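You operate a simulated robot arm through the tools that you are given. There is no shell and no other tool.

The job below is to be done with a simulated robot arm. You get a single attempt, and the scene is never put back.

TASK
Set up the grey dotted card, switch the beam on, centre the spot.
Fine: card in the blue frame and green key on before the red lever opens the shutter; green and white mirror knobs; leave the spot between the four big dots; no alarm; leave the laser's other knobs, levers, switches, buttons, caps, cards, lenses, key, plug, block, purple mirror and rail slider as they are.

It is judged by the outcome, as a careful person would: the job done as asked, and still so three seconds after it is handed in. It fails if anything else is knocked over, pushed out of place, dropped, spilled or broken. Lids that push on must go on centred and level and be pressed home; caps that screw on are set level and turned clockwise until they are tight.

THE ROBOT
A 6-joint arm with a two-finger parallel gripper, fixed in place. Base frame: the origin is on the floor under the middle of its stand, x ahead of it, y to its left, z up. Readings come in mm, degrees, newtons and seconds.
With the tool pointing down near the work surface it reaches from about 340 to 860 mm from the base axis. Its first joint turns from -115.0 to 115.0 degrees. Payload 3.43 kg.
The TCP is the grasp point between the finger pads, 34 mm short of the fingertips. In the tool frame z runs along the fingers and y along their closing line. The gripper opens to 128 mm. The fingers are 24 mm wide and 12 mm thick; the gripper's body (48 by 130 mm) begins 96 mm behind the TCP.
Orientation is that of the tool frame in the base frame, as a unit quaternion [x, y, z, w]. With the fingers straight down and closing along the base's y, the tool's x points along the base's -x, its y along +y and its z along -z.

THE INTERFACE
- The arm moves only by the tool drive_tool. Its argument "targets" is text: rows parted by semicolons, each of 7 numbers parted by spaces: the shift along the tool's x, y, z in mm, then the turn, a rotation vector about the tool's x, y, z in rad, then the opening, from 0 (shut) to 1 (fully open). In form: tx ty tz wx wy wz claw; .... A call has 1 to 20 rows; each row shifts and turns the commanded pose from where the row before left it, along the tool's axes as they then stand. Each row takes 0.2 s and may step no farther than 50 mm and 8.6 degrees from the row before; otherwise, or with a gripper value out of range, the whole call is refused. A pose out of reach is approached as far as the arm can. The call stops where the force on the tool passes 40 N (or 10 N more than at its start, if that is more) or the arm is blocked; 0.2 s more then pass. Each finger travels about 108 mm/s and halts on what it meets, pressing with about 29 N; the grip force reading is that of the motor and also rises with nothing between the fingers. The clock runs only during rows and for 0.2 s after the last one: add rows that do not move to give the fingers time. It gives the time, the measured TCP pose, the force on the tool (base axes), the opening and the grip force at its end, in the units of the frame above (readings bear some noise), with the torque about the TCP (base axes, N m) and any sound that the robot's microphone picked up, and new pictures: "pictures" is both (left out), scene, wrist or none.
- Cameras (640 x 400 px; columns grow to the right, rows downward): "scene" is fixed at [213.1, 500.6, 1551.3]; the picture's right is [-0.46, -0.89, 0.00], its down [-0.73, 0.38, -0.57] and it looks along [0.50, -0.26, -0.82] (base axes); focal length 214 px, centre (320, 200). "wrist" rides on the gripper at [76, -11, -160] in the tool frame; the picture's right is [0.15, 0.99, 0.00], its down [-0.88, 0.13, -0.46] and it looks along [-0.45, 0.07, 0.89] (tool axes); focal length 234 px, centre (320, 200). There is no depth. A picture from a camera that has moved, and an enlarged one, comes with that camera's place and axes in the base frame and with its lens. The place of the scene camera against the robot may be out by one fixed shift of up to 25 mm in any direction.
- raise_lower(by): moves the trunk up (or, below 0, down) by that many mm; the arm rides with it, the base frame stays. It gives what a move gives, with no picture.
- inspect(camera, box): a new picture of the part [left, top, right, bottom] of that camera's present view, enlarged. No time passes.
- job_done(): hands the job in; it is judged then, once.

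Nothing tells you positions but the pictures and the camera data. Unless the task says otherwise, let go and move clear before handing in.

The tools are called as a command line: name --argument value ..., lists and objects as JSON in quotes. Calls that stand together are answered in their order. drive_tool: Moves the arm, as the interface text tells. Its arguments: {"type":"object","properties":{"targets":{"type":"string"},"pictures":{"type":"string","enum":["both","scene","wrist","none"]}},"required":["targets"]} The other tools are called the same way: raise_lower (by) moves the trunk up or down; inspect (camera, box) takes an enlarged picture of a part of a camera's view; job_done () hands the job in.

At the start:

```text
t: 0.0
tcp_pos: [445.6, 179.2, 1356.7]
orientation: [-0.001, 1.0, 0.0, 0.0]
ft_force: [-0.4, -0.2, -0.6]
torque: [0.01, -0.03, 0.01]
grip_width: 128.2
finger_force: 0.1
trunk travel left (down, up): [-700.0, 90.0]
```

scene: 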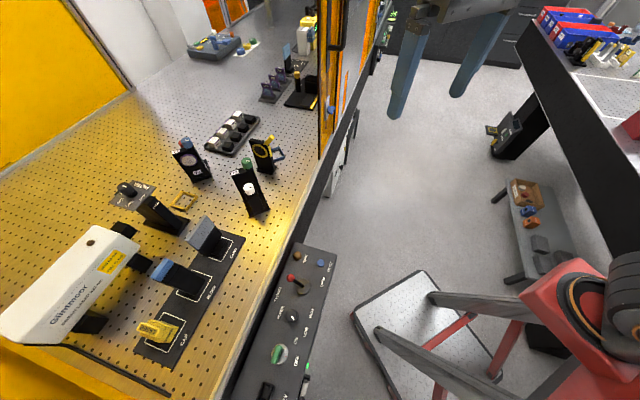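
wrist: 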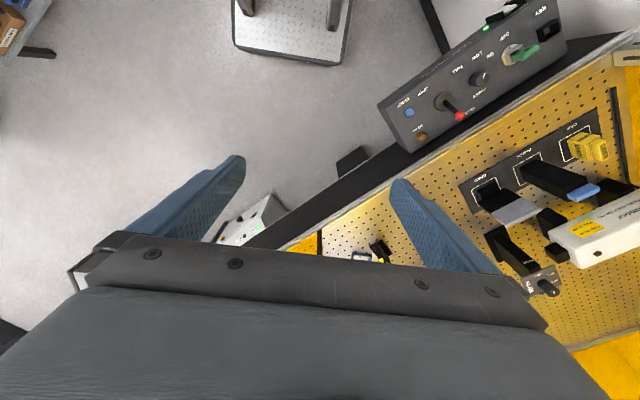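

I see an optical table with a laser, a control box with a red lever and green key, mirror mounts with knobs, and some cards. I'll look closer before moving anything.

inspect --camera "scene" --box '[100, 120, 300, 245]'

inspect --camera "scene" --box '[0, 220, 200, 345]'

inspect --camera "scene" --box '[180, 230, 372, 400]'

inspect --camera "scene" --box '[180, 0, 340, 120]'

inspect --camera "wrist" --box '[360, 0, 640, 175]'

inspect --camera "wrist" --box '[440, 100, 640, 300]'

```text
3.20 times, centred on (200, 182) of scene
camera zoom: at [213.1, 500.6, 1551.3], right [-0.46, -0.89, 0.0], down [-0.73, 0.38, -0.57], along [0.5, -0.26, -0.82], focal length 686 px, centre (704, 256)
```

zoom: 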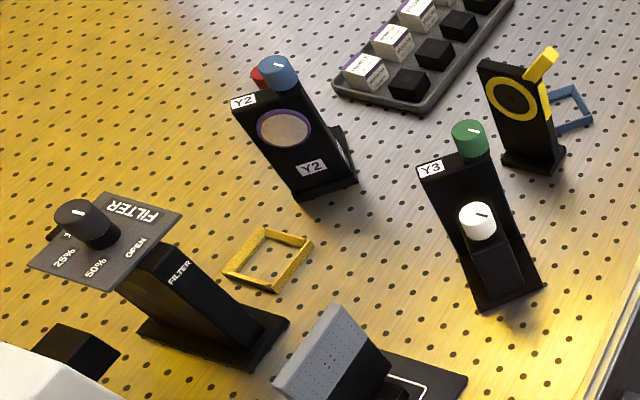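

```text
3.20 times, centred on (100, 282) of scene
camera zoom: at [213.1, 500.6, 1551.3], right [-0.46, -0.89, 0.0], down [-0.73, 0.38, -0.57], along [0.5, -0.26, -0.82], focal length 686 px, centre (1024, -64)
```

zoom: 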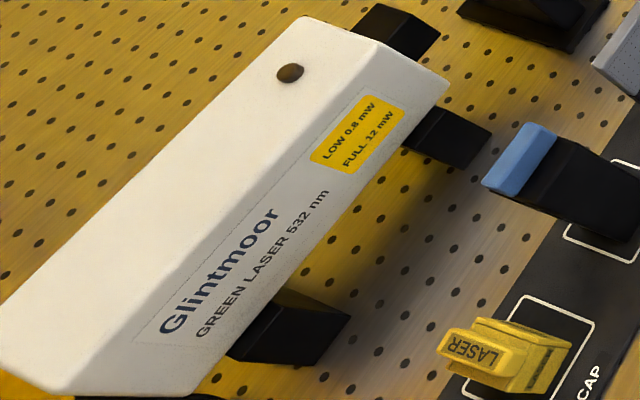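

```text
2.35 times, centred on (276, 315) of scene
camera zoom: at [213.1, 500.6, 1551.3], right [-0.46, -0.89, 0.0], down [-0.73, 0.38, -0.57], along [0.5, -0.26, -0.82], focal length 505 px, centre (424, -71)
```

zoom: 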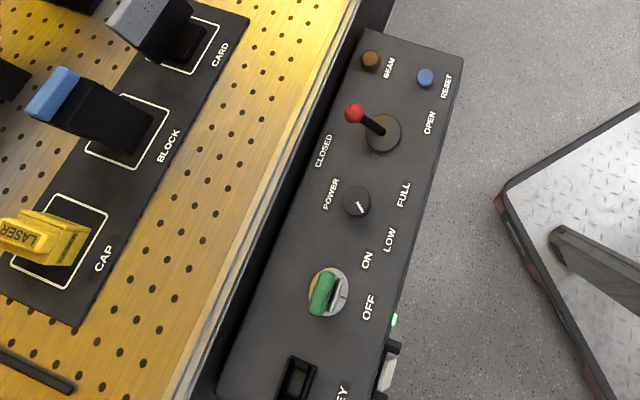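

```text
3.33 times, centred on (260, 60) of scene
camera zoom: at [213.1, 500.6, 1551.3], right [-0.46, -0.89, 0.0], down [-0.73, 0.38, -0.57], along [0.5, -0.26, -0.82], focal length 715 px, centre (520, 667)
```

zoom: 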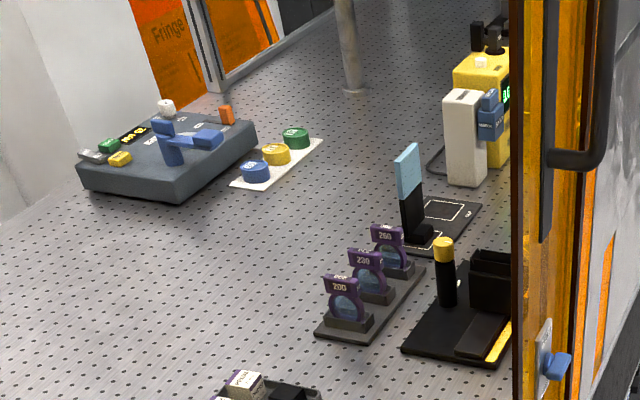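

```text
2.29 times, centred on (500, 88) of wrist
camera zoom: at [368.5, 169.3, 1517.2], right [-0.15, 0.99, 0.0], down [0.88, 0.13, 0.46], along [0.45, 0.07, -0.89], focal length 535 px, centre (-91, 457)
```

zoom: 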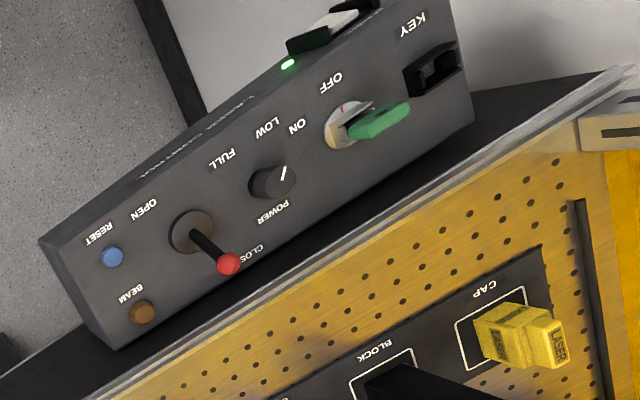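

```text
2.00 times, centred on (540, 200) of wrist
camera zoom: at [368.5, 169.3, 1517.2], right [-0.15, 0.99, 0.0], down [0.88, 0.13, 0.46], along [0.45, 0.07, -0.89], focal length 468 px, centre (-120, 200)
```

zoom: 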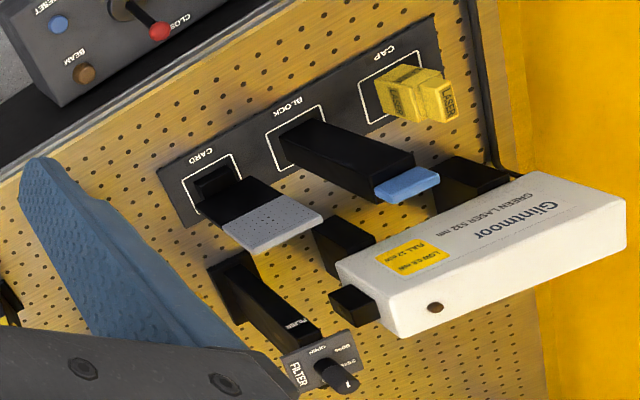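

The table top seems to be at about z ≈ 940 mm. The controller box (red lever near (391, 501)) sits at its edge, with the cards and mirror mounts near the far end of the arm's reach. I'll move the gripper sideways, well above everything, to get better views.

drive_tool --targets "0 45 0 0 0 0 1; 0 45 0 0 0 0 1; 0 45 0 0 0 0 1; 0 45 0 0 0 0 1; 0 45 0 0 0 0 1; 0 45 0 0 0 0 1"

```text
t: 1.4
tcp_pos: [442.3, 454.4, 1357.4]
orientation: [0.0, 1.0, 0.0, 0.0]
ft_force: [-1.1, -2.0, -0.3]
torque: [0.06, -0.04, 0.0]
grip_width: 128.1
finger_force: 0.1
trunk travel left (down, up): [-700.0, 90.0]
camera wrist: at [365.4, 442.7, 1518.7], right [-0.15, 0.99, 0.0], down [0.88, 0.13, 0.46], along [0.45, 0.07, -0.89], focal length 234 px, centre (320, 200)
```

scene: 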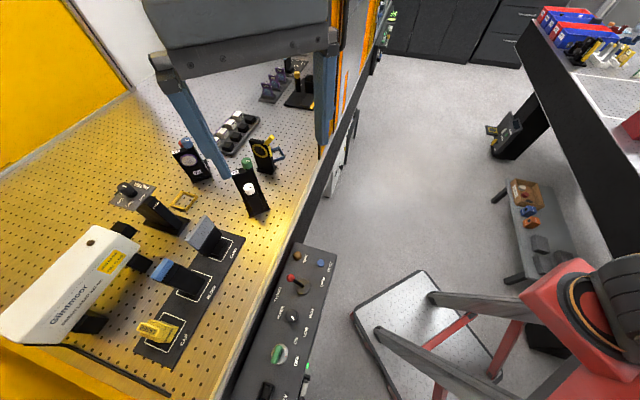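
wrist: 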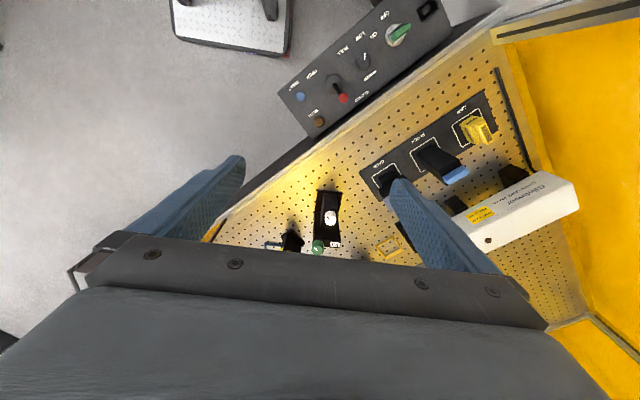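

The wrist camera now gives a good view from above. I'll zoom in on each device.

inspect --camera "wrist" --box '[240, 160, 400, 260]'

inspect --camera "wrist" --box '[340, 70, 540, 195]'

inspect --camera "wrist" --box '[260, 0, 460, 125]'

inspect --camera "wrist" --box '[440, 140, 600, 260]'

```text
4.00 times, centred on (320, 210) of wrist
camera zoom: at [365.4, 442.7, 1518.7], right [-0.15, 0.99, 0.0], down [0.88, 0.13, 0.46], along [0.45, 0.07, -0.89], focal length 937 px, centre (320, 160)
```

zoom: 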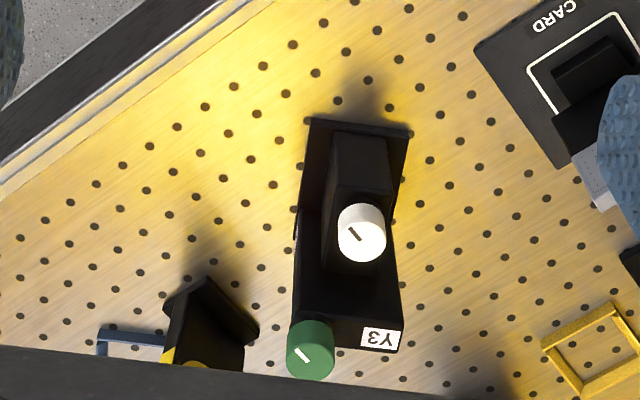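

```text
3.20 times, centred on (440, 132) of wrist
camera zoom: at [365.4, 442.7, 1518.7], right [-0.15, 0.99, 0.0], down [0.88, 0.13, 0.46], along [0.45, 0.07, -0.89], focal length 749 px, centre (-64, 416)
```

zoom: 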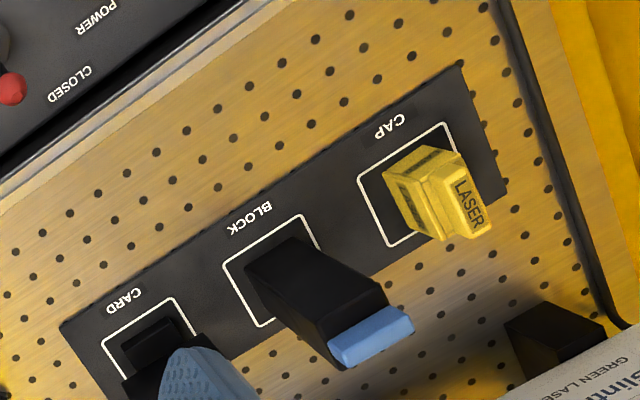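

```text
3.20 times, centred on (360, 62) of wrist
camera zoom: at [365.4, 442.7, 1518.7], right [-0.15, 0.99, 0.0], down [0.88, 0.13, 0.46], along [0.45, 0.07, -0.89], focal length 749 px, centre (192, 640)
```

zoom: 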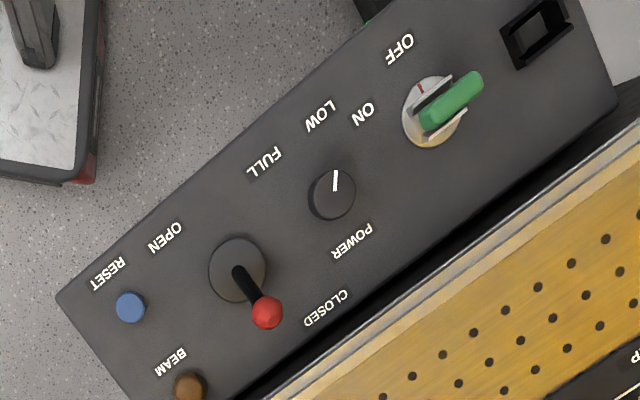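

```text
3.33 times, centred on (520, 200) of wrist
camera zoom: at [365.4, 442.7, 1518.7], right [-0.15, 0.99, 0.0], down [0.88, 0.13, 0.46], along [0.45, 0.07, -0.89], focal length 781 px, centre (-347, 200)
```

zoom: 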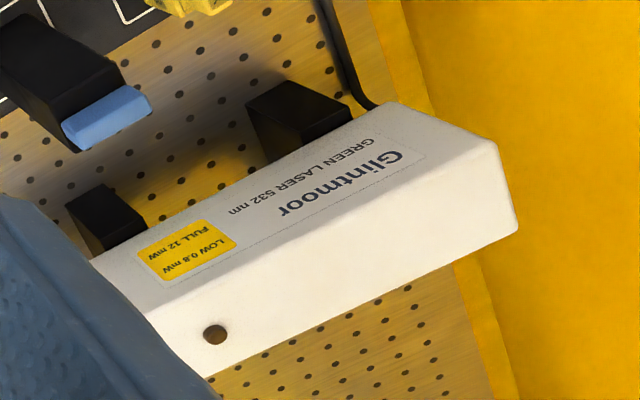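

Both views agree: table top z ≈ 938, red lever ball ≈ (393, 500, 945), Y3 mount near x ≈ 700, y ≈ 490. I'll move further out for a close view of the card stand and mirrors.

drive_tool --targets "-30 30 0 0 0 0 1; -30 30 0 0 0 0 1; -30 30 0 0 0 0 1; -30 20 0 0 0 0 1; 0 0 0 0 0 0 1" --pictures "wrist"

```text
t: 2.6
tcp_pos: [535.3, 530.9, 1338.8]
orientation: [-0.001, 1.0, -0.001, -0.001]
ft_force: [0.7, 1.1, -0.8]
torque: [-0.04, 0.09, 0.0]
grip_width: 127.9
finger_force: 0.0
out of reach, approached as far as the arm can: row 3, 4
trunk travel left (down, up): [-700.0, 90.0]
camera wrist: at [459.6, 521.5, 1500.8], right [-0.15, 0.99, 0.0], down [0.88, 0.13, 0.45], along [0.45, 0.07, -0.89], focal length 234 px, centre (320, 200)
```

wrist: 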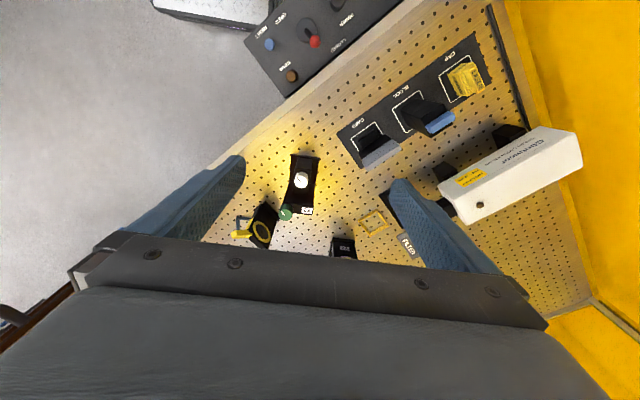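

inspect --camera "wrist" --box '[200, 140, 440, 290]'

inspect --camera "wrist" --box '[320, 60, 500, 180]'

inspect --camera "wrist" --box '[230, 195, 290, 255]'

```text
2.67 times, centred on (320, 215) of wrist
camera zoom: at [459.6, 521.5, 1500.8], right [-0.15, 0.99, 0.0], down [0.88, 0.13, 0.45], along [0.45, 0.07, -0.89], focal length 624 px, centre (320, 160)
```

zoom: 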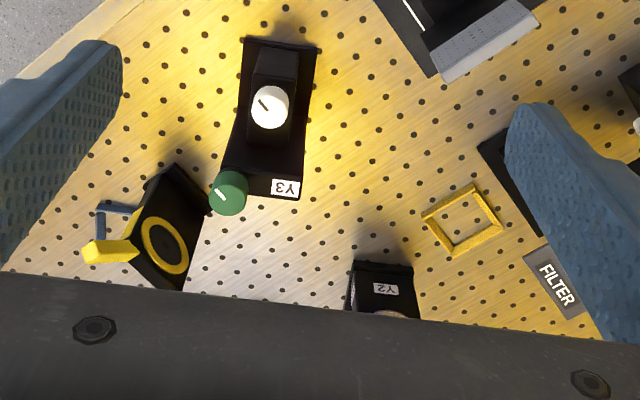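

```text
3.33 times, centred on (410, 120) of wrist
camera zoom: at [459.6, 521.5, 1500.8], right [-0.15, 0.99, 0.0], down [0.88, 0.13, 0.45], along [0.45, 0.07, -0.89], focal length 781 px, centre (20, 467)
```

zoom: 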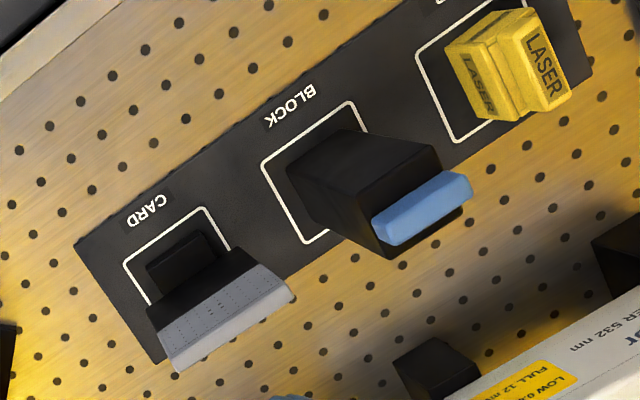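

```text
6.67 times, centred on (260, 225) of wrist
camera zoom: at [459.6, 521.5, 1500.8], right [-0.15, 0.99, 0.0], down [0.88, 0.13, 0.45], along [0.45, 0.07, -0.89], focal length 1561 px, centre (720, 33)
```

zoom: 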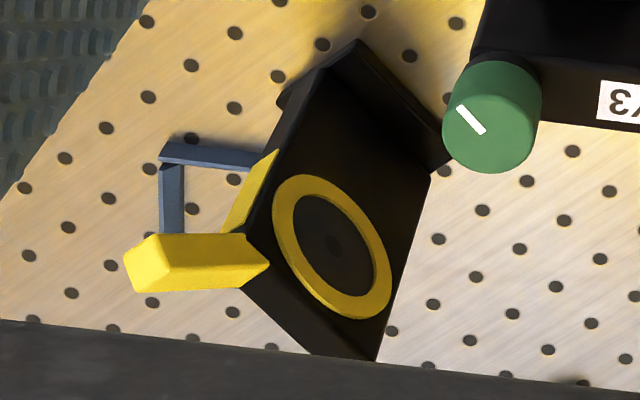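

inspect --camera "scene" --box '[160, 200, 256, 260]'

inspect --camera "scene" --box '[220, 120, 300, 220]'

inspect --camera "wrist" --box '[325, 100, 425, 180]'

```text
6.67 times, centred on (208, 230) of scene
camera zoom: at [213.1, 500.6, 1551.3], right [-0.46, -0.89, 0.0], down [-0.73, 0.38, -0.57], along [0.5, -0.26, -0.82], focal length 1430 px, centre (1067, 0)
```

zoom: 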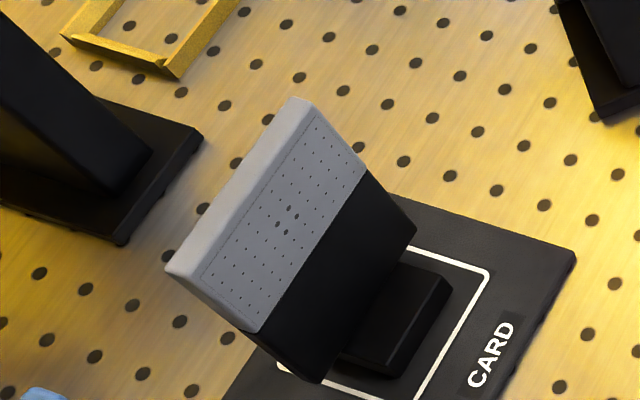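

```text
4.00 times, centred on (260, 170) of scene
camera zoom: at [213.1, 500.6, 1551.3], right [-0.46, -0.89, 0.0], down [-0.73, 0.38, -0.57], along [0.5, -0.26, -0.82], focal length 858 px, centre (560, 320)
```

zoom: 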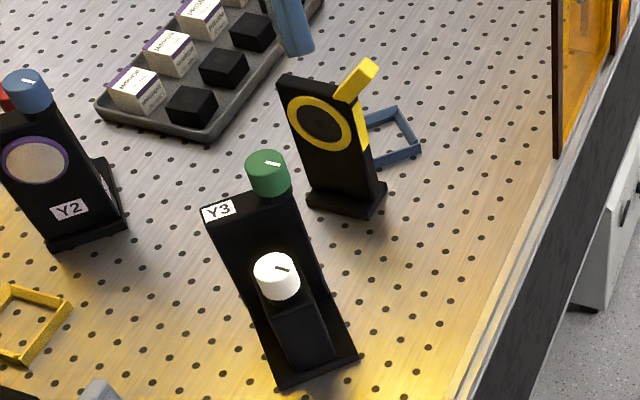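

```text
5.00 times, centred on (375, 140) of wrist
camera zoom: at [459.6, 521.5, 1500.8], right [-0.15, 0.99, 0.0], down [0.88, 0.13, 0.45], along [0.45, 0.07, -0.89], focal length 1171 px, centre (45, 500)
```

zoom: 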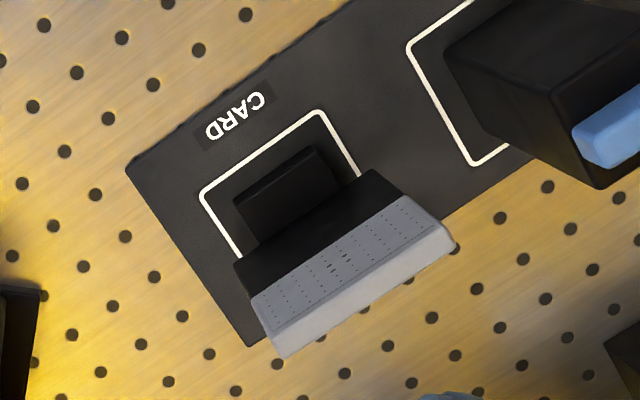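

The card is an upright slab about 71 mm wide and 12 mm thick, with its top edge at z ≈ 1070, standing at roughly (570, 655) with the dotted face toward me. The reach is limited at this trunk height, so I'll retract, lower the trunk and test the reach again.

drive_tool --targets "30 -30 0 0 0 0 1; 30 -30 0 0 0 0 1; 30 -30 -10 0 0 0 1; 30 -20 -10 0 0 0 1; 0 0 0 0 0 0 1" --pictures "none"

raise_lower --by -150

```text
t: 3.8
tcp_pos: [415.6, 420.3, 1361.3]
orientation: [-0.001, 1.0, 0.0, 0.001]
ft_force: [0.1, 0.4, -0.3]
torque: [0.0, -0.01, -0.02]
grip_width: 127.9
finger_force: 0.1
trunk travel left (down, up): [-700.0, 90.0]
```

```text
t: 5.5
tcp_pos: [415.8, 422.3, 1210.0]
orientation: [0.0, 1.0, 0.001, 0.0]
ft_force: [0.7, 0.1, 0.0]
torque: [0.02, 0.01, -0.04]
grip_width: 127.8
finger_force: 0.0
trunk travel left (down, up): [-550.0, 240.0]
```

drive_tool --targets "-30 30 0 0 0 0 1; -30 30 0 0 0 0 1; -30 30 0 0 0 0 1; -30 30 0 0 0 0 1; -30 30 0 0 0 0 1; 0 0 0 0 0 0 1"

```text
t: 7.0
tcp_pos: [548.4, 550.9, 1200.2]
orientation: [0.001, 1.0, 0.0, 0.0]
ft_force: [0.6, 0.4, 0.3]
torque: [0.03, -0.02, -0.01]
grip_width: 128.2
finger_force: 0.1
out of reach, approached as far as the arm can: row 5
trunk travel left (down, up): [-550.0, 240.0]
camera wrist: at [472.8, 540.6, 1362.0], right [-0.15, 0.99, 0.0], down [0.88, 0.13, 0.46], along [0.45, 0.07, -0.89], focal length 234 px, centre (320, 200)
```

scene: 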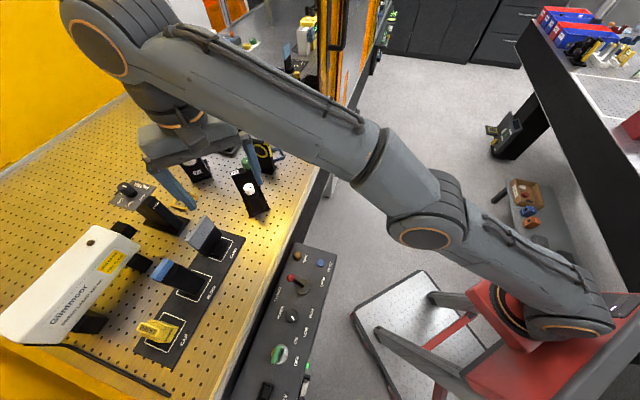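
wrist: 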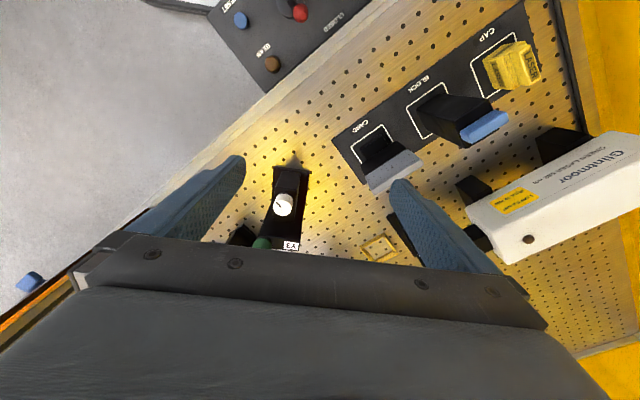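

The arm is a long 6-joint arm whose shoulder is lower than the wrist here, so raising the trunk and lowering the arm should extend the reach. I'll raise the trunk fully, then come down and outward above the card.

raise_lower --by 235

drive_tool --targets "0 0 45 0 0 0 1; 0 0 45 0 0 0 1; 0 0 45 0 0 0 1; 0 0 45 0 0 0 1; 0 0 45 0 0 0 1; 0 0 45 0 0 0 1; 0 0 0 0 0 0 1"

```text
t: 9.4
tcp_pos: [484.1, 553.2, 1434.6]
orientation: [0.0, 1.0, -0.001, 0.0]
ft_force: [0.7, 0.7, 0.0]
torque: [0.0, -0.01, -0.03]
grip_width: 128.1
finger_force: 0.0
trunk travel left (down, up): [-785.0, 5.0]
```

```text
t: 11.0
tcp_pos: [481.3, 553.7, 1165.1]
orientation: [0.0, 1.0, 0.0, 0.0]
ft_force: [-0.8, -0.5, 1.1]
torque: [0.01, 0.02, 0.03]
grip_width: 128.2
finger_force: 0.1
trunk travel left (down, up): [-785.0, 5.0]
camera wrist: at [405.4, 542.1, 1326.7], right [-0.15, 0.99, 0.0], down [0.88, 0.13, 0.46], along [0.45, 0.07, -0.89], focal length 234 px, centre (320, 200)
```

scene: 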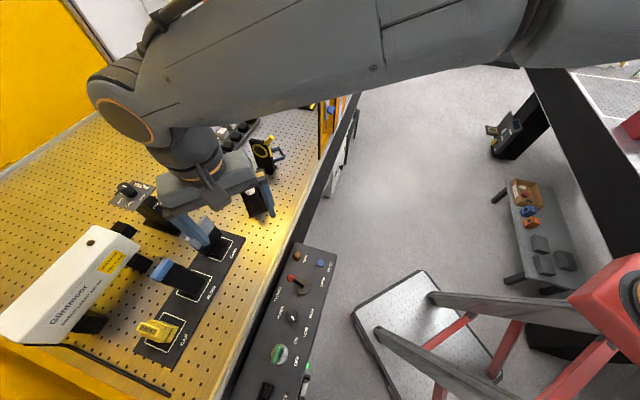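
wrist: 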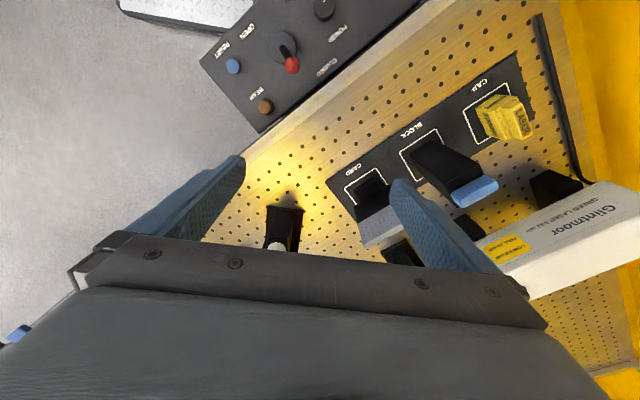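

drive_tool --targets "-23 26 0 0 0 0 1; -23 26 0 0 0 0 1; -23 26 0 0 0 0 1; -23 26 0 0 0 0 1; 0 0 0 0 0 0 1" --pictures "wrist"

```text
t: 12.2
tcp_pos: [547.4, 624.1, 1156.9]
orientation: [0.0, 1.0, 0.0, 0.0]
ft_force: [-0.1, 0.0, -0.6]
torque: [-0.03, 0.02, -0.01]
grip_width: 128.1
finger_force: 0.0
out of reach, approached as far as the arm can: row 3, 4
trunk travel left (down, up): [-785.0, 5.0]
camera wrist: at [471.0, 614.5, 1318.5], right [-0.15, 0.99, 0.0], down [0.88, 0.13, 0.46], along [0.45, 0.07, -0.89], focal length 234 px, centre (320, 200)
```

wrist: 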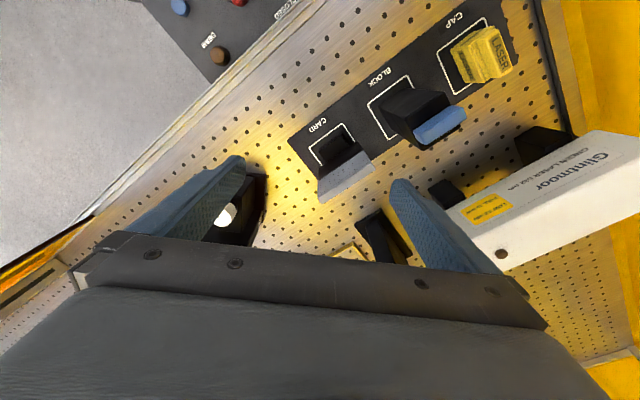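

inspect --camera "wrist" --box '[280, 100, 400, 220]'

inspect --camera "wrist" --box '[200, 150, 300, 260]'

```text
3.33 times, centred on (340, 160) of wrist
camera zoom: at [471.0, 614.5, 1318.5], right [-0.15, 0.99, 0.0], down [0.88, 0.13, 0.46], along [0.45, 0.07, -0.89], focal length 781 px, centre (253, 333)
```

zoom: 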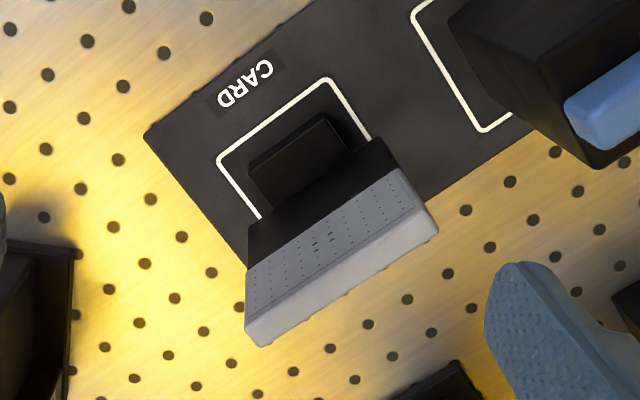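

```text
3.64 times, centred on (250, 205) of wrist
camera zoom: at [471.0, 614.5, 1318.5], right [-0.15, 0.99, 0.0], down [0.88, 0.13, 0.46], along [0.45, 0.07, -0.89], focal length 852 px, centre (574, 182)
```

zoom: 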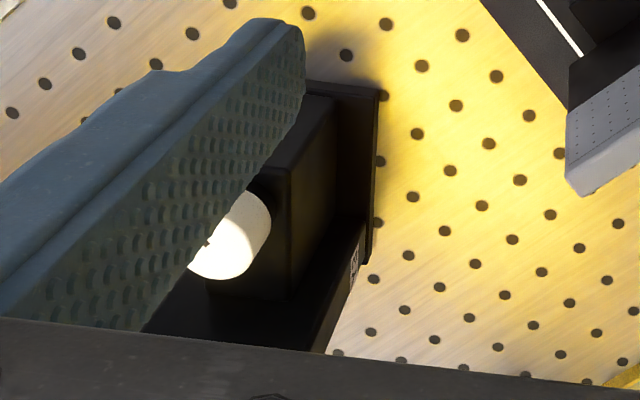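

Card located: top edge from about (596, 630) to (546, 683), z ≈ 1063; its foot block (about 41 mm wide) sits on the mat and the slab overhangs it. Next I'll go up and over to look at the blue frame and the iris.

drive_tool --targets "15 -35 -20 0 0 0 1; 15 -40 -20 0 0 0 1; 0 -45 -10 0 0 0 1; -20 -40 0 0 0 0 1; -35 -35 0 0 0 0 1; -35 -35 0 0 0 0 1; -35 -35 0 0 0 0 1; -30 -30 0 0 0 0 1; 0 0 0 0 0 0 1"

```text
t: 14.2
tcp_pos: [675.6, 328.7, 1209.3]
orientation: [-0.001, 1.0, 0.001, 0.0]
ft_force: [0.2, -0.5, -0.2]
torque: [0.04, 0.02, 0.01]
grip_width: 128.1
finger_force: 0.0
trunk travel left (down, up): [-785.0, 5.0]
camera wrist: at [598.9, 318.3, 1370.6], right [-0.15, 0.99, 0.0], down [0.88, 0.13, 0.46], along [0.45, 0.07, -0.89], focal length 234 px, centre (320, 200)
```

scene: 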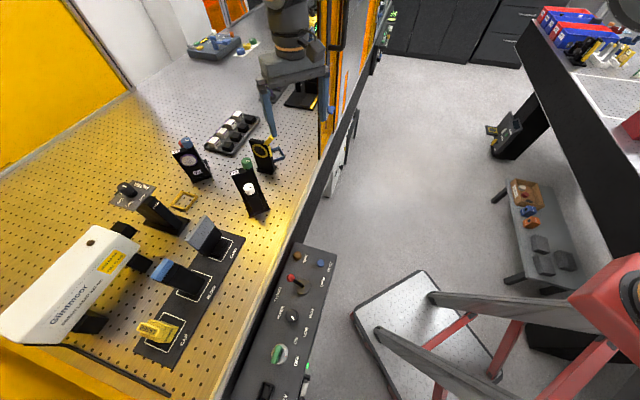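
wrist: 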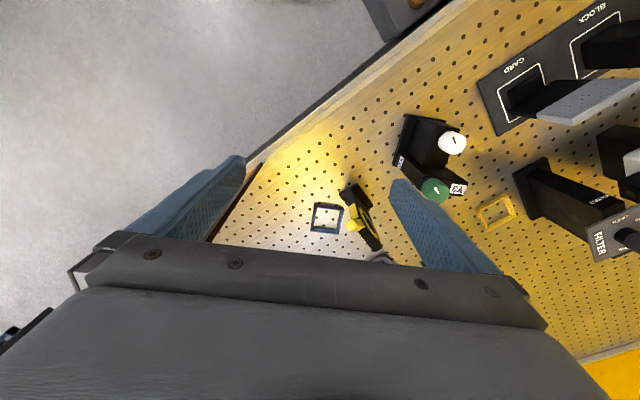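

inspect --camera "wrist" --box '[290, 170, 400, 260]'

inspect --camera "wrist" --box '[380, 100, 540, 220]'

inspect --camera "wrist" --box '[480, 40, 640, 260]'

```text
4.44 times, centred on (345, 215) of wrist
camera zoom: at [598.9, 318.3, 1370.6], right [-0.15, 0.99, 0.0], down [0.88, 0.13, 0.46], along [0.45, 0.07, -0.89], focal length 1041 px, centre (209, 133)
```

zoom: 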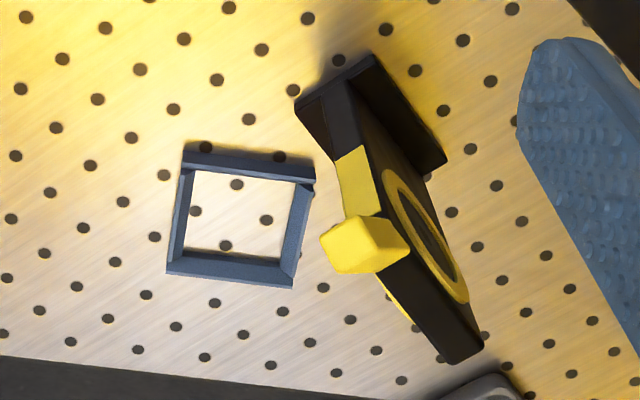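

```text
3.33 times, centred on (460, 160) of wrist
camera zoom: at [598.9, 318.3, 1370.6], right [-0.15, 0.99, 0.0], down [0.88, 0.13, 0.46], along [0.45, 0.07, -0.89], focal length 781 px, centre (-147, 333)
```

zoom: 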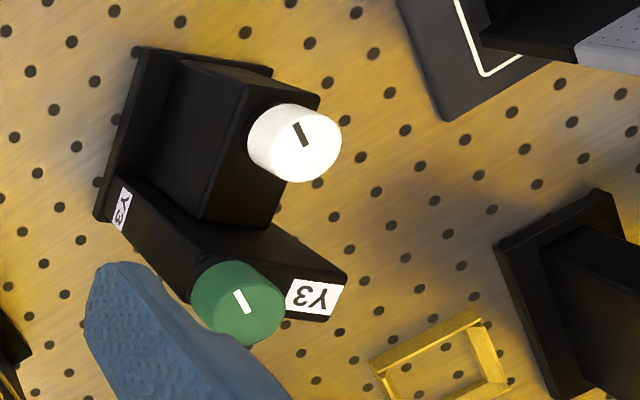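

```text
1.82 times, centred on (560, 150) of wrist
camera zoom: at [598.9, 318.3, 1370.6], right [-0.15, 0.99, 0.0], down [0.88, 0.13, 0.46], along [0.45, 0.07, -0.89], focal length 426 px, centre (-116, 291)
```

zoom: 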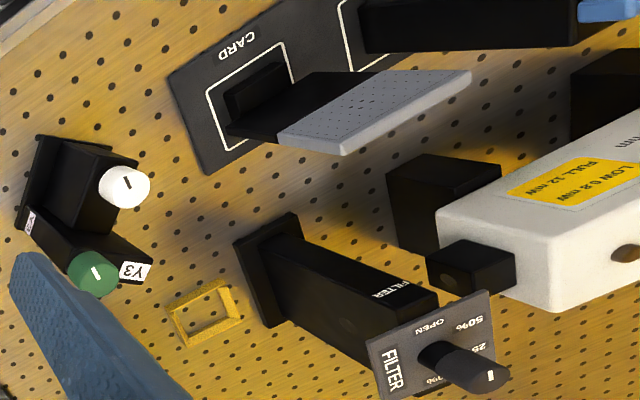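

inspect --camera "wrist" --box '[300, 190, 350, 240]'

inspect --camera "wrist" --box '[335, 175, 390, 255]'

inspect --camera "wrist" --box '[495, 60, 575, 130]'

inspect --camera "scene" --box '[240, 130, 300, 180]'

```text
8.00 times, centred on (325, 215) of wrist
camera zoom: at [598.9, 318.3, 1370.6], right [-0.15, 0.99, 0.0], down [0.88, 0.13, 0.46], along [0.45, 0.07, -0.89], focal length 1873 px, centre (280, 80)
```

zoom: 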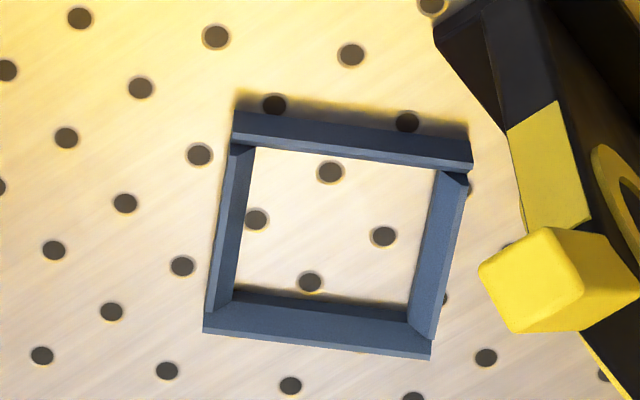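

```text
5.00 times, centred on (362, 215) of wrist
camera zoom: at [598.9, 318.3, 1370.6], right [-0.15, 0.99, 0.0], down [0.88, 0.13, 0.46], along [0.45, 0.07, -0.89], focal length 1171 px, centre (108, 125)
```

zoom: 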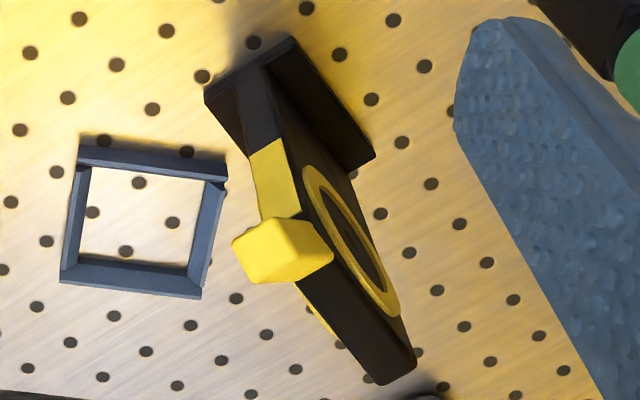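

```text
5.71 times, centred on (535, 95) of wrist
camera zoom: at [598.9, 318.3, 1370.6], right [-0.15, 0.99, 0.0], down [0.88, 0.13, 0.46], along [0.45, 0.07, -0.89], focal length 1338 px, centre (-909, 800)
```

zoom: 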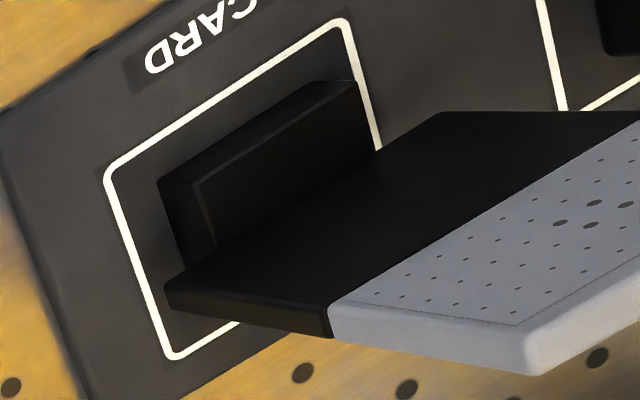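

```text
8.00 times, centred on (270, 155) of scene
camera zoom: at [213.1, 500.6, 1551.3], right [-0.46, -0.89, 0.0], down [-0.73, 0.38, -0.57], along [0.5, -0.26, -0.82], focal length 1716 px, centre (720, 560)
```

zoom: 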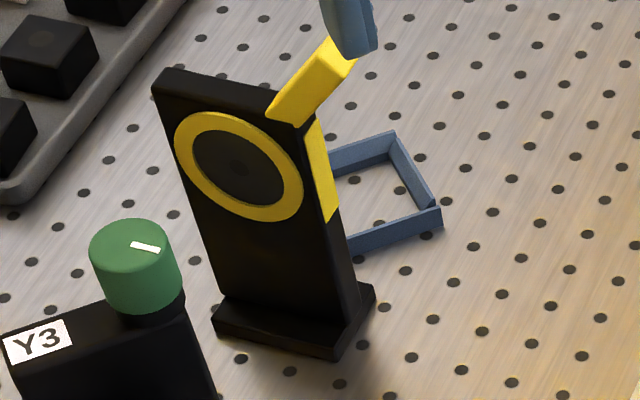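

The blue frame is axis-aligned, centred near (861, 372.5), with about a 50 mm square opening. The iris sits in front of it on the 45° beam line from Y3. The card has a square base that should fit the frame, so I'll grip the slab across its width with the tool tilted outward to gain reach, moving to a pre-pick pose first.

drive_tool --targets "32.6 35.2 0 0 0 0 1; 32.6 35.2 0 0 0 0 1; 32.6 35.2 0 0 0 0 1; 32.6 35.2 0 0 0 0 1; 32.6 35.2 0 0 0 0 1; 32.6 35.2 0 0 0 0 1; 0 0 0 0 0 -0.128 1; 0 0 0 0 0 -0.128 1; 0 0 0 0 0 -0.128 1; 0 0 0 0 0 -0.128 1; 0 0 0 0 0 -0.128 1; 0 0 0 0 0 -0.128 1; 0 0 0 0 -0.1454 0 1; 0 0 0 0 -0.1454 0 1; 0 0 0 0 -0.1454 0 1; 0 0 0 0 0 0 1"

```text
t: 17.6
tcp_pos: [476.3, 541.2, 1207.5]
orientation: [-0.367, 0.905, 0.081, 0.201]
ft_force: [0.1, 0.1, -0.1]
torque: [0.0, 0.04, 0.0]
grip_width: 128.2
finger_force: 0.0
trunk travel left (down, up): [-785.0, 5.0]
camera wrist: at [386.5, 438.5, 1321.9], right [-0.78, 0.62, -0.06], down [0.34, 0.51, 0.79], along [0.52, 0.59, -0.62], focal length 234 px, centre (320, 200)
```

scene: 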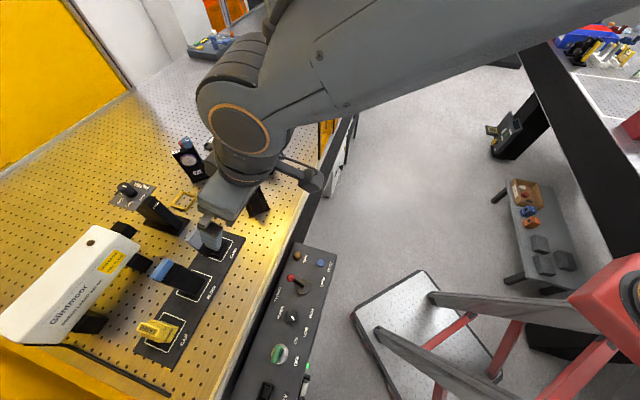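
wrist: 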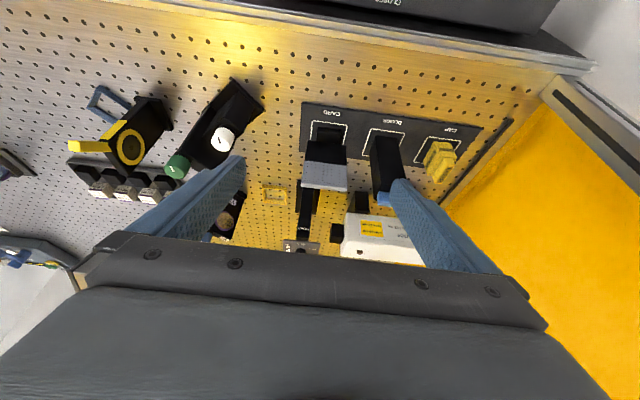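

inspect --camera "wrist" --box '[285, 95, 365, 205]'

inspect --camera "wrist" --box '[60, 60, 280, 220]'

```text
3.64 times, centred on (325, 150) of wrist
camera zoom: at [386.5, 438.5, 1321.9], right [-0.78, 0.62, -0.06], down [0.34, 0.51, 0.79], along [0.52, 0.59, -0.62], focal length 852 px, centre (302, 382)
```

zoom: 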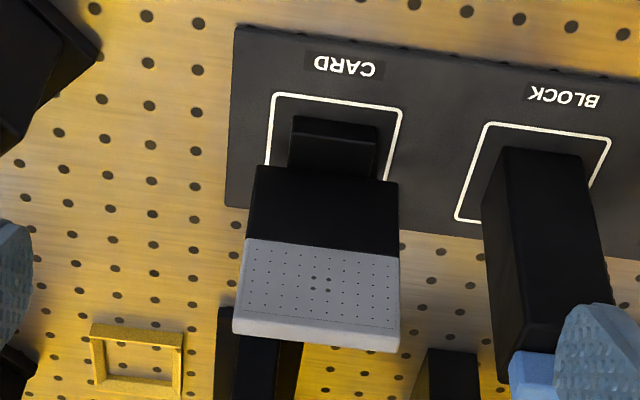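

```text
2.50 times, centred on (170, 140) of wrist
camera zoom: at [386.5, 438.5, 1321.9], right [-0.78, 0.62, -0.06], down [0.34, 0.51, 0.79], along [0.52, 0.59, -0.62], focal length 585 px, centre (695, 350)
```

zoom: 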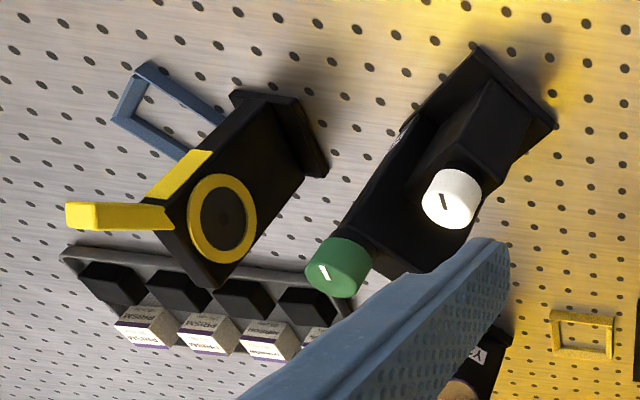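

Clear view: the card's four big dots sit in the middle of the grey area. The card's top is at z ≈ 1071, with its centre near (572, 660). I'll move to a hover just above it with the fingers narrowed to clear the neighbouring block.

drive_tool --targets "-28.3 4.6 29.1 0 0 0 0.76; -28.3 4.6 29.1 0 0 0 0.76; -28.3 4.6 29.1 0 0 0 0.76; -28.3 4.6 29.1 0 0 0 0.76; 0 0 0 0 0 0 0.76"

```text
t: 18.8
tcp_pos: [571.7, 661.2, 1149.6]
orientation: [-0.365, 0.905, 0.081, 0.201]
ft_force: [-0.1, -0.2, 0.4]
torque: [-0.01, -0.02, 0.0]
grip_width: 97.5
finger_force: 0.0
trunk travel left (down, up): [-785.0, 5.0]
camera wrist: at [481.1, 558.8, 1263.3], right [-0.78, 0.62, -0.06], down [0.34, 0.51, 0.78], along [0.52, 0.59, -0.62], focal length 234 px, centre (320, 200)
```

scene: 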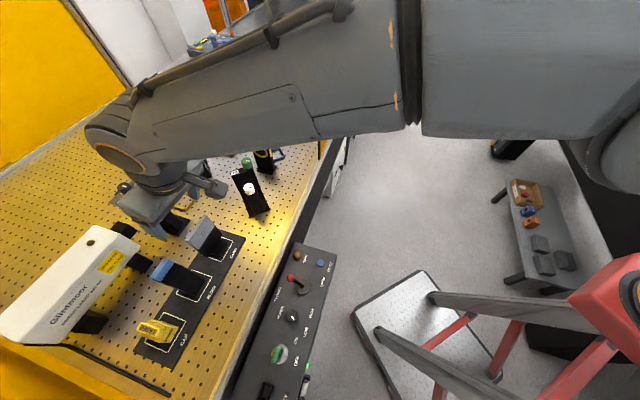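
wrist: 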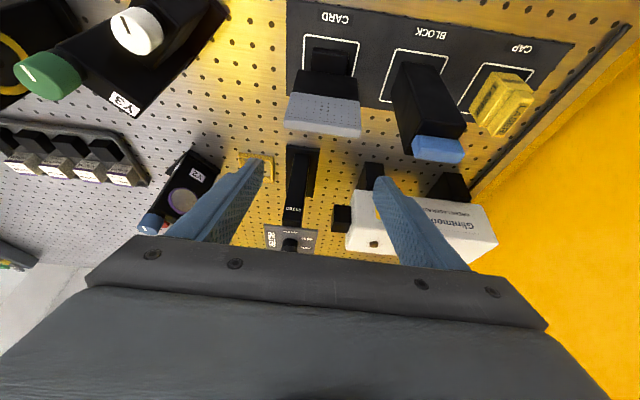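

inspect --camera "wrist" --box '[270, 30, 390, 150]'

inspect --camera "scene" --box '[130, 160, 260, 260]'

```text
3.33 times, centred on (330, 90) of wrist
camera zoom: at [481.1, 558.8, 1263.3], right [-0.78, 0.62, -0.06], down [0.34, 0.51, 0.78], along [0.52, 0.59, -0.62], focal length 781 px, centre (287, 567)
```

zoom: 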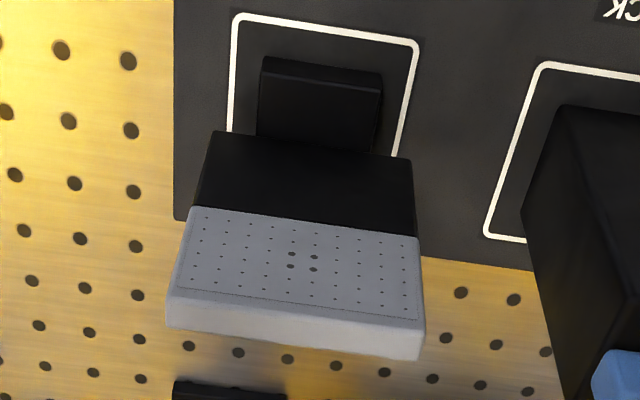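

```text
4.00 times, centred on (195, 210) of scene
camera zoom: at [213.1, 500.6, 1551.3], right [-0.46, -0.89, 0.0], down [-0.73, 0.38, -0.57], along [0.5, -0.26, -0.82], focal length 858 px, centre (820, 160)
```

zoom: 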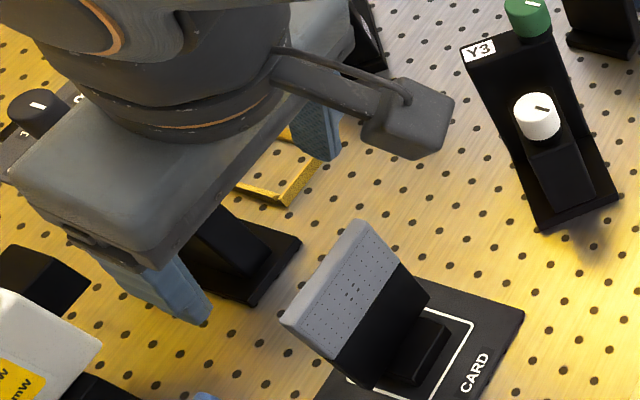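

The hover is well aligned. I'll lower the open fingers straight down beside the card's edges.

drive_tool --targets "15.3 -0.5 31.4 0 0 0 0.76; 15.3 -0.5 31.4 0 0 0 0.76; 15.3 -0.5 31.4 0 0 0 0.76; 0 0 0 0 0 0 0.76" --pictures "both"

```text
t: 19.8
tcp_pos: [572.4, 658.7, 1044.4]
orientation: [-0.365, 0.905, 0.081, 0.201]
ft_force: [0.0, 0.1, 0.3]
torque: [0.03, 0.03, -0.01]
grip_width: 97.5
finger_force: 0.1
trunk travel left (down, up): [-785.0, 5.0]
camera wrist: at [482.4, 556.5, 1158.5], right [-0.78, 0.62, -0.06], down [0.34, 0.51, 0.79], along [0.52, 0.59, -0.62], focal length 234 px, centre (320, 200)
```

scene: 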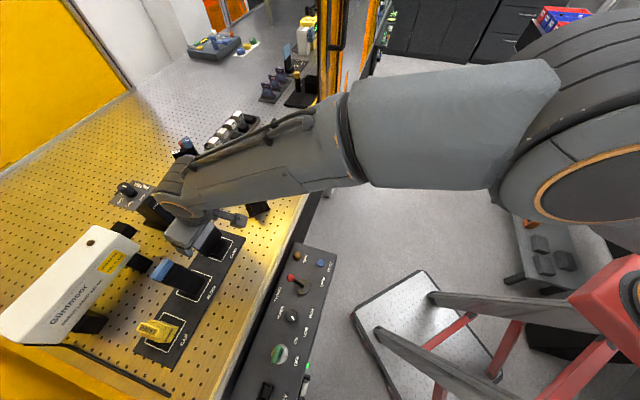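
wrist: 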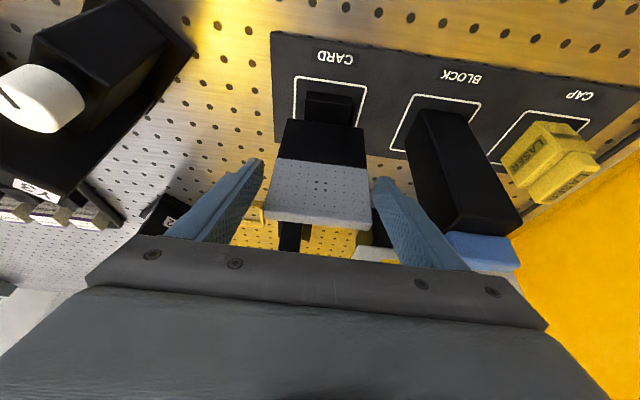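

inspect --camera "wrist" --box '[240, 100, 400, 250]'

inspect --camera "scene" --box '[150, 190, 260, 280]'

```text
2.67 times, centred on (320, 175) of wrist
camera zoom: at [482.4, 556.5, 1158.5], right [-0.78, 0.62, -0.06], down [0.34, 0.51, 0.79], along [0.52, 0.59, -0.62], focal length 624 px, centre (320, 267)
```

zoom: 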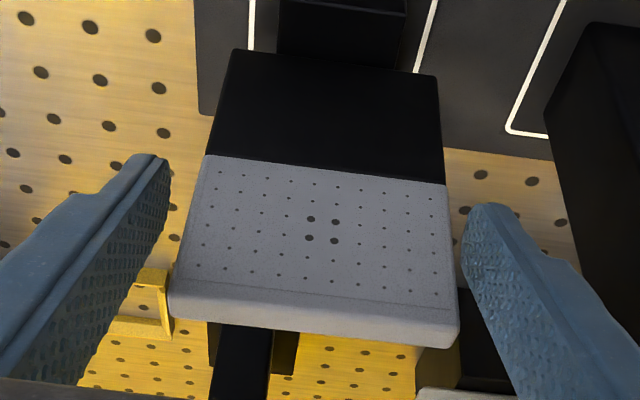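

```text
4.44 times, centred on (205, 235) of scene
camera zoom: at [213.1, 500.6, 1551.3], right [-0.46, -0.89, 0.0], down [-0.73, 0.38, -0.57], along [0.5, -0.26, -0.82], focal length 953 px, centre (831, 44)
```

zoom: 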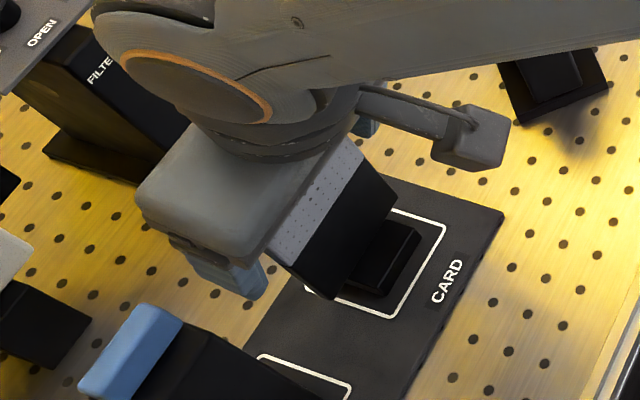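

The fingers straddle the card, nearly centred (about 1 mm off). I'll correct that and close on it.

drive_tool --targets "0 0.9 0 0 0 0 0.76; 0 0 0 0 0 0 0.4; 0 0 0 0 0 0 0.4; 0 0 0 0 0 0 0.4" --pictures "wrist"

inspect --camera "wrist" --box '[240, 100, 400, 250]'

```text
t: 20.8
tcp_pos: [573.4, 658.3, 1044.3]
orientation: [-0.365, 0.905, 0.081, 0.201]
ft_force: [0.3, -0.8, -1.1]
torque: [-0.01, -0.01, 0.04]
grip_width: 75.8
finger_force: 29.0
trunk travel left (down, up): [-785.0, 5.0]
camera wrist: at [482.0, 556.4, 1158.8], right [-0.78, 0.62, -0.06], down [0.34, 0.51, 0.79], along [0.52, 0.59, -0.62], focal length 234 px, centre (320, 200)
```

wrist: 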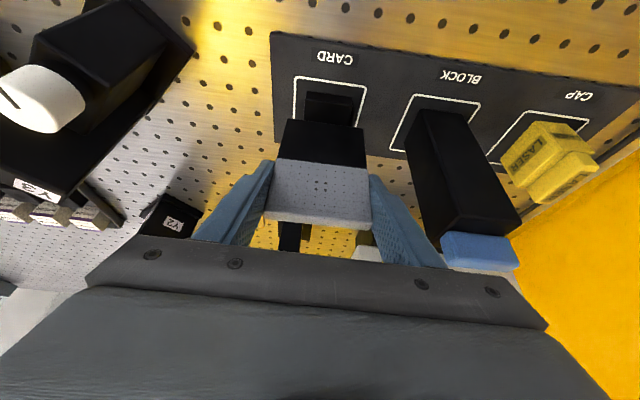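

```text
2.67 times, centred on (320, 175) of wrist
camera zoom: at [482.0, 556.4, 1158.8], right [-0.78, 0.62, -0.06], down [0.34, 0.51, 0.79], along [0.52, 0.59, -0.62], focal length 624 px, centre (320, 267)
```

zoom: 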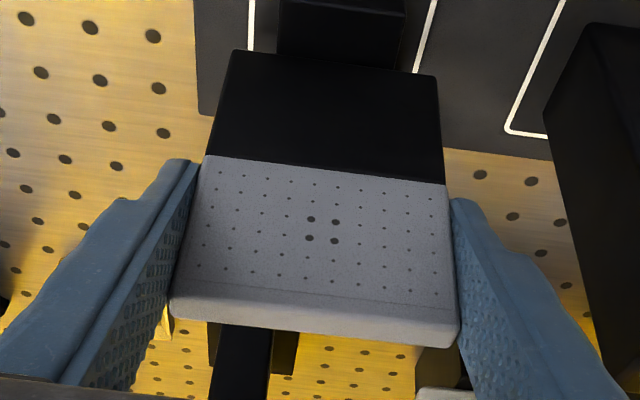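

The card is gripped (about 76 mm wide) and stayed upright. I'll lift it straight up.

drive_tool --targets "-4.2 0 -9.1 0 0 0 0.4; -8.4 0 -18.2 0 0 0 0.4; -16.6 0 -35.6 0 0 0 0.4; -16.6 0 -35.6 0 0 0 0.4; -16.6 0 -35.6 0 0 0 0.4; -16.6 0 -35.6 0 0 0 0.4; 0 0 0 0 0 0 0.4"

```text
t: 22.4
tcp_pos: [572.8, 655.9, 1232.5]
orientation: [-0.366, 0.905, 0.081, 0.2]
ft_force: [-0.5, 0.0, -0.9]
torque: [0.02, -0.01, -0.01]
grip_width: 76.1
finger_force: 29.5
trunk travel left (down, up): [-785.0, 5.0]
camera wrist: at [480.9, 554.9, 1347.7], right [-0.78, 0.62, -0.06], down [0.34, 0.51, 0.79], along [0.52, 0.59, -0.62], focal length 234 px, centre (320, 200)
```

scene: 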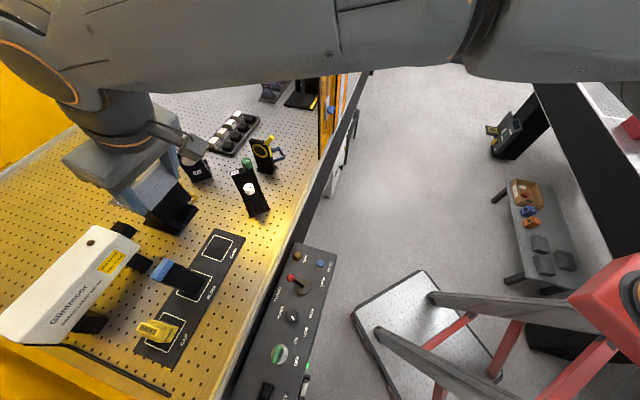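
wrist: 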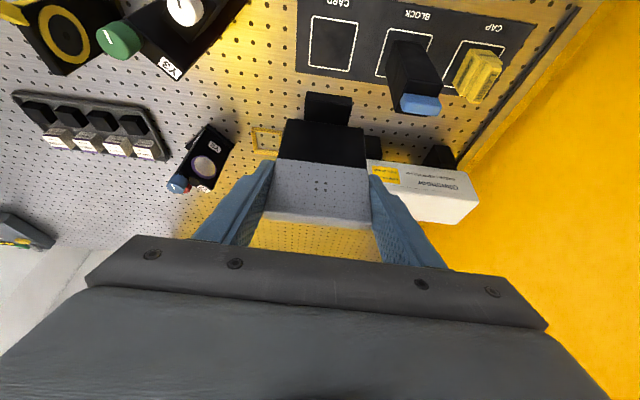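

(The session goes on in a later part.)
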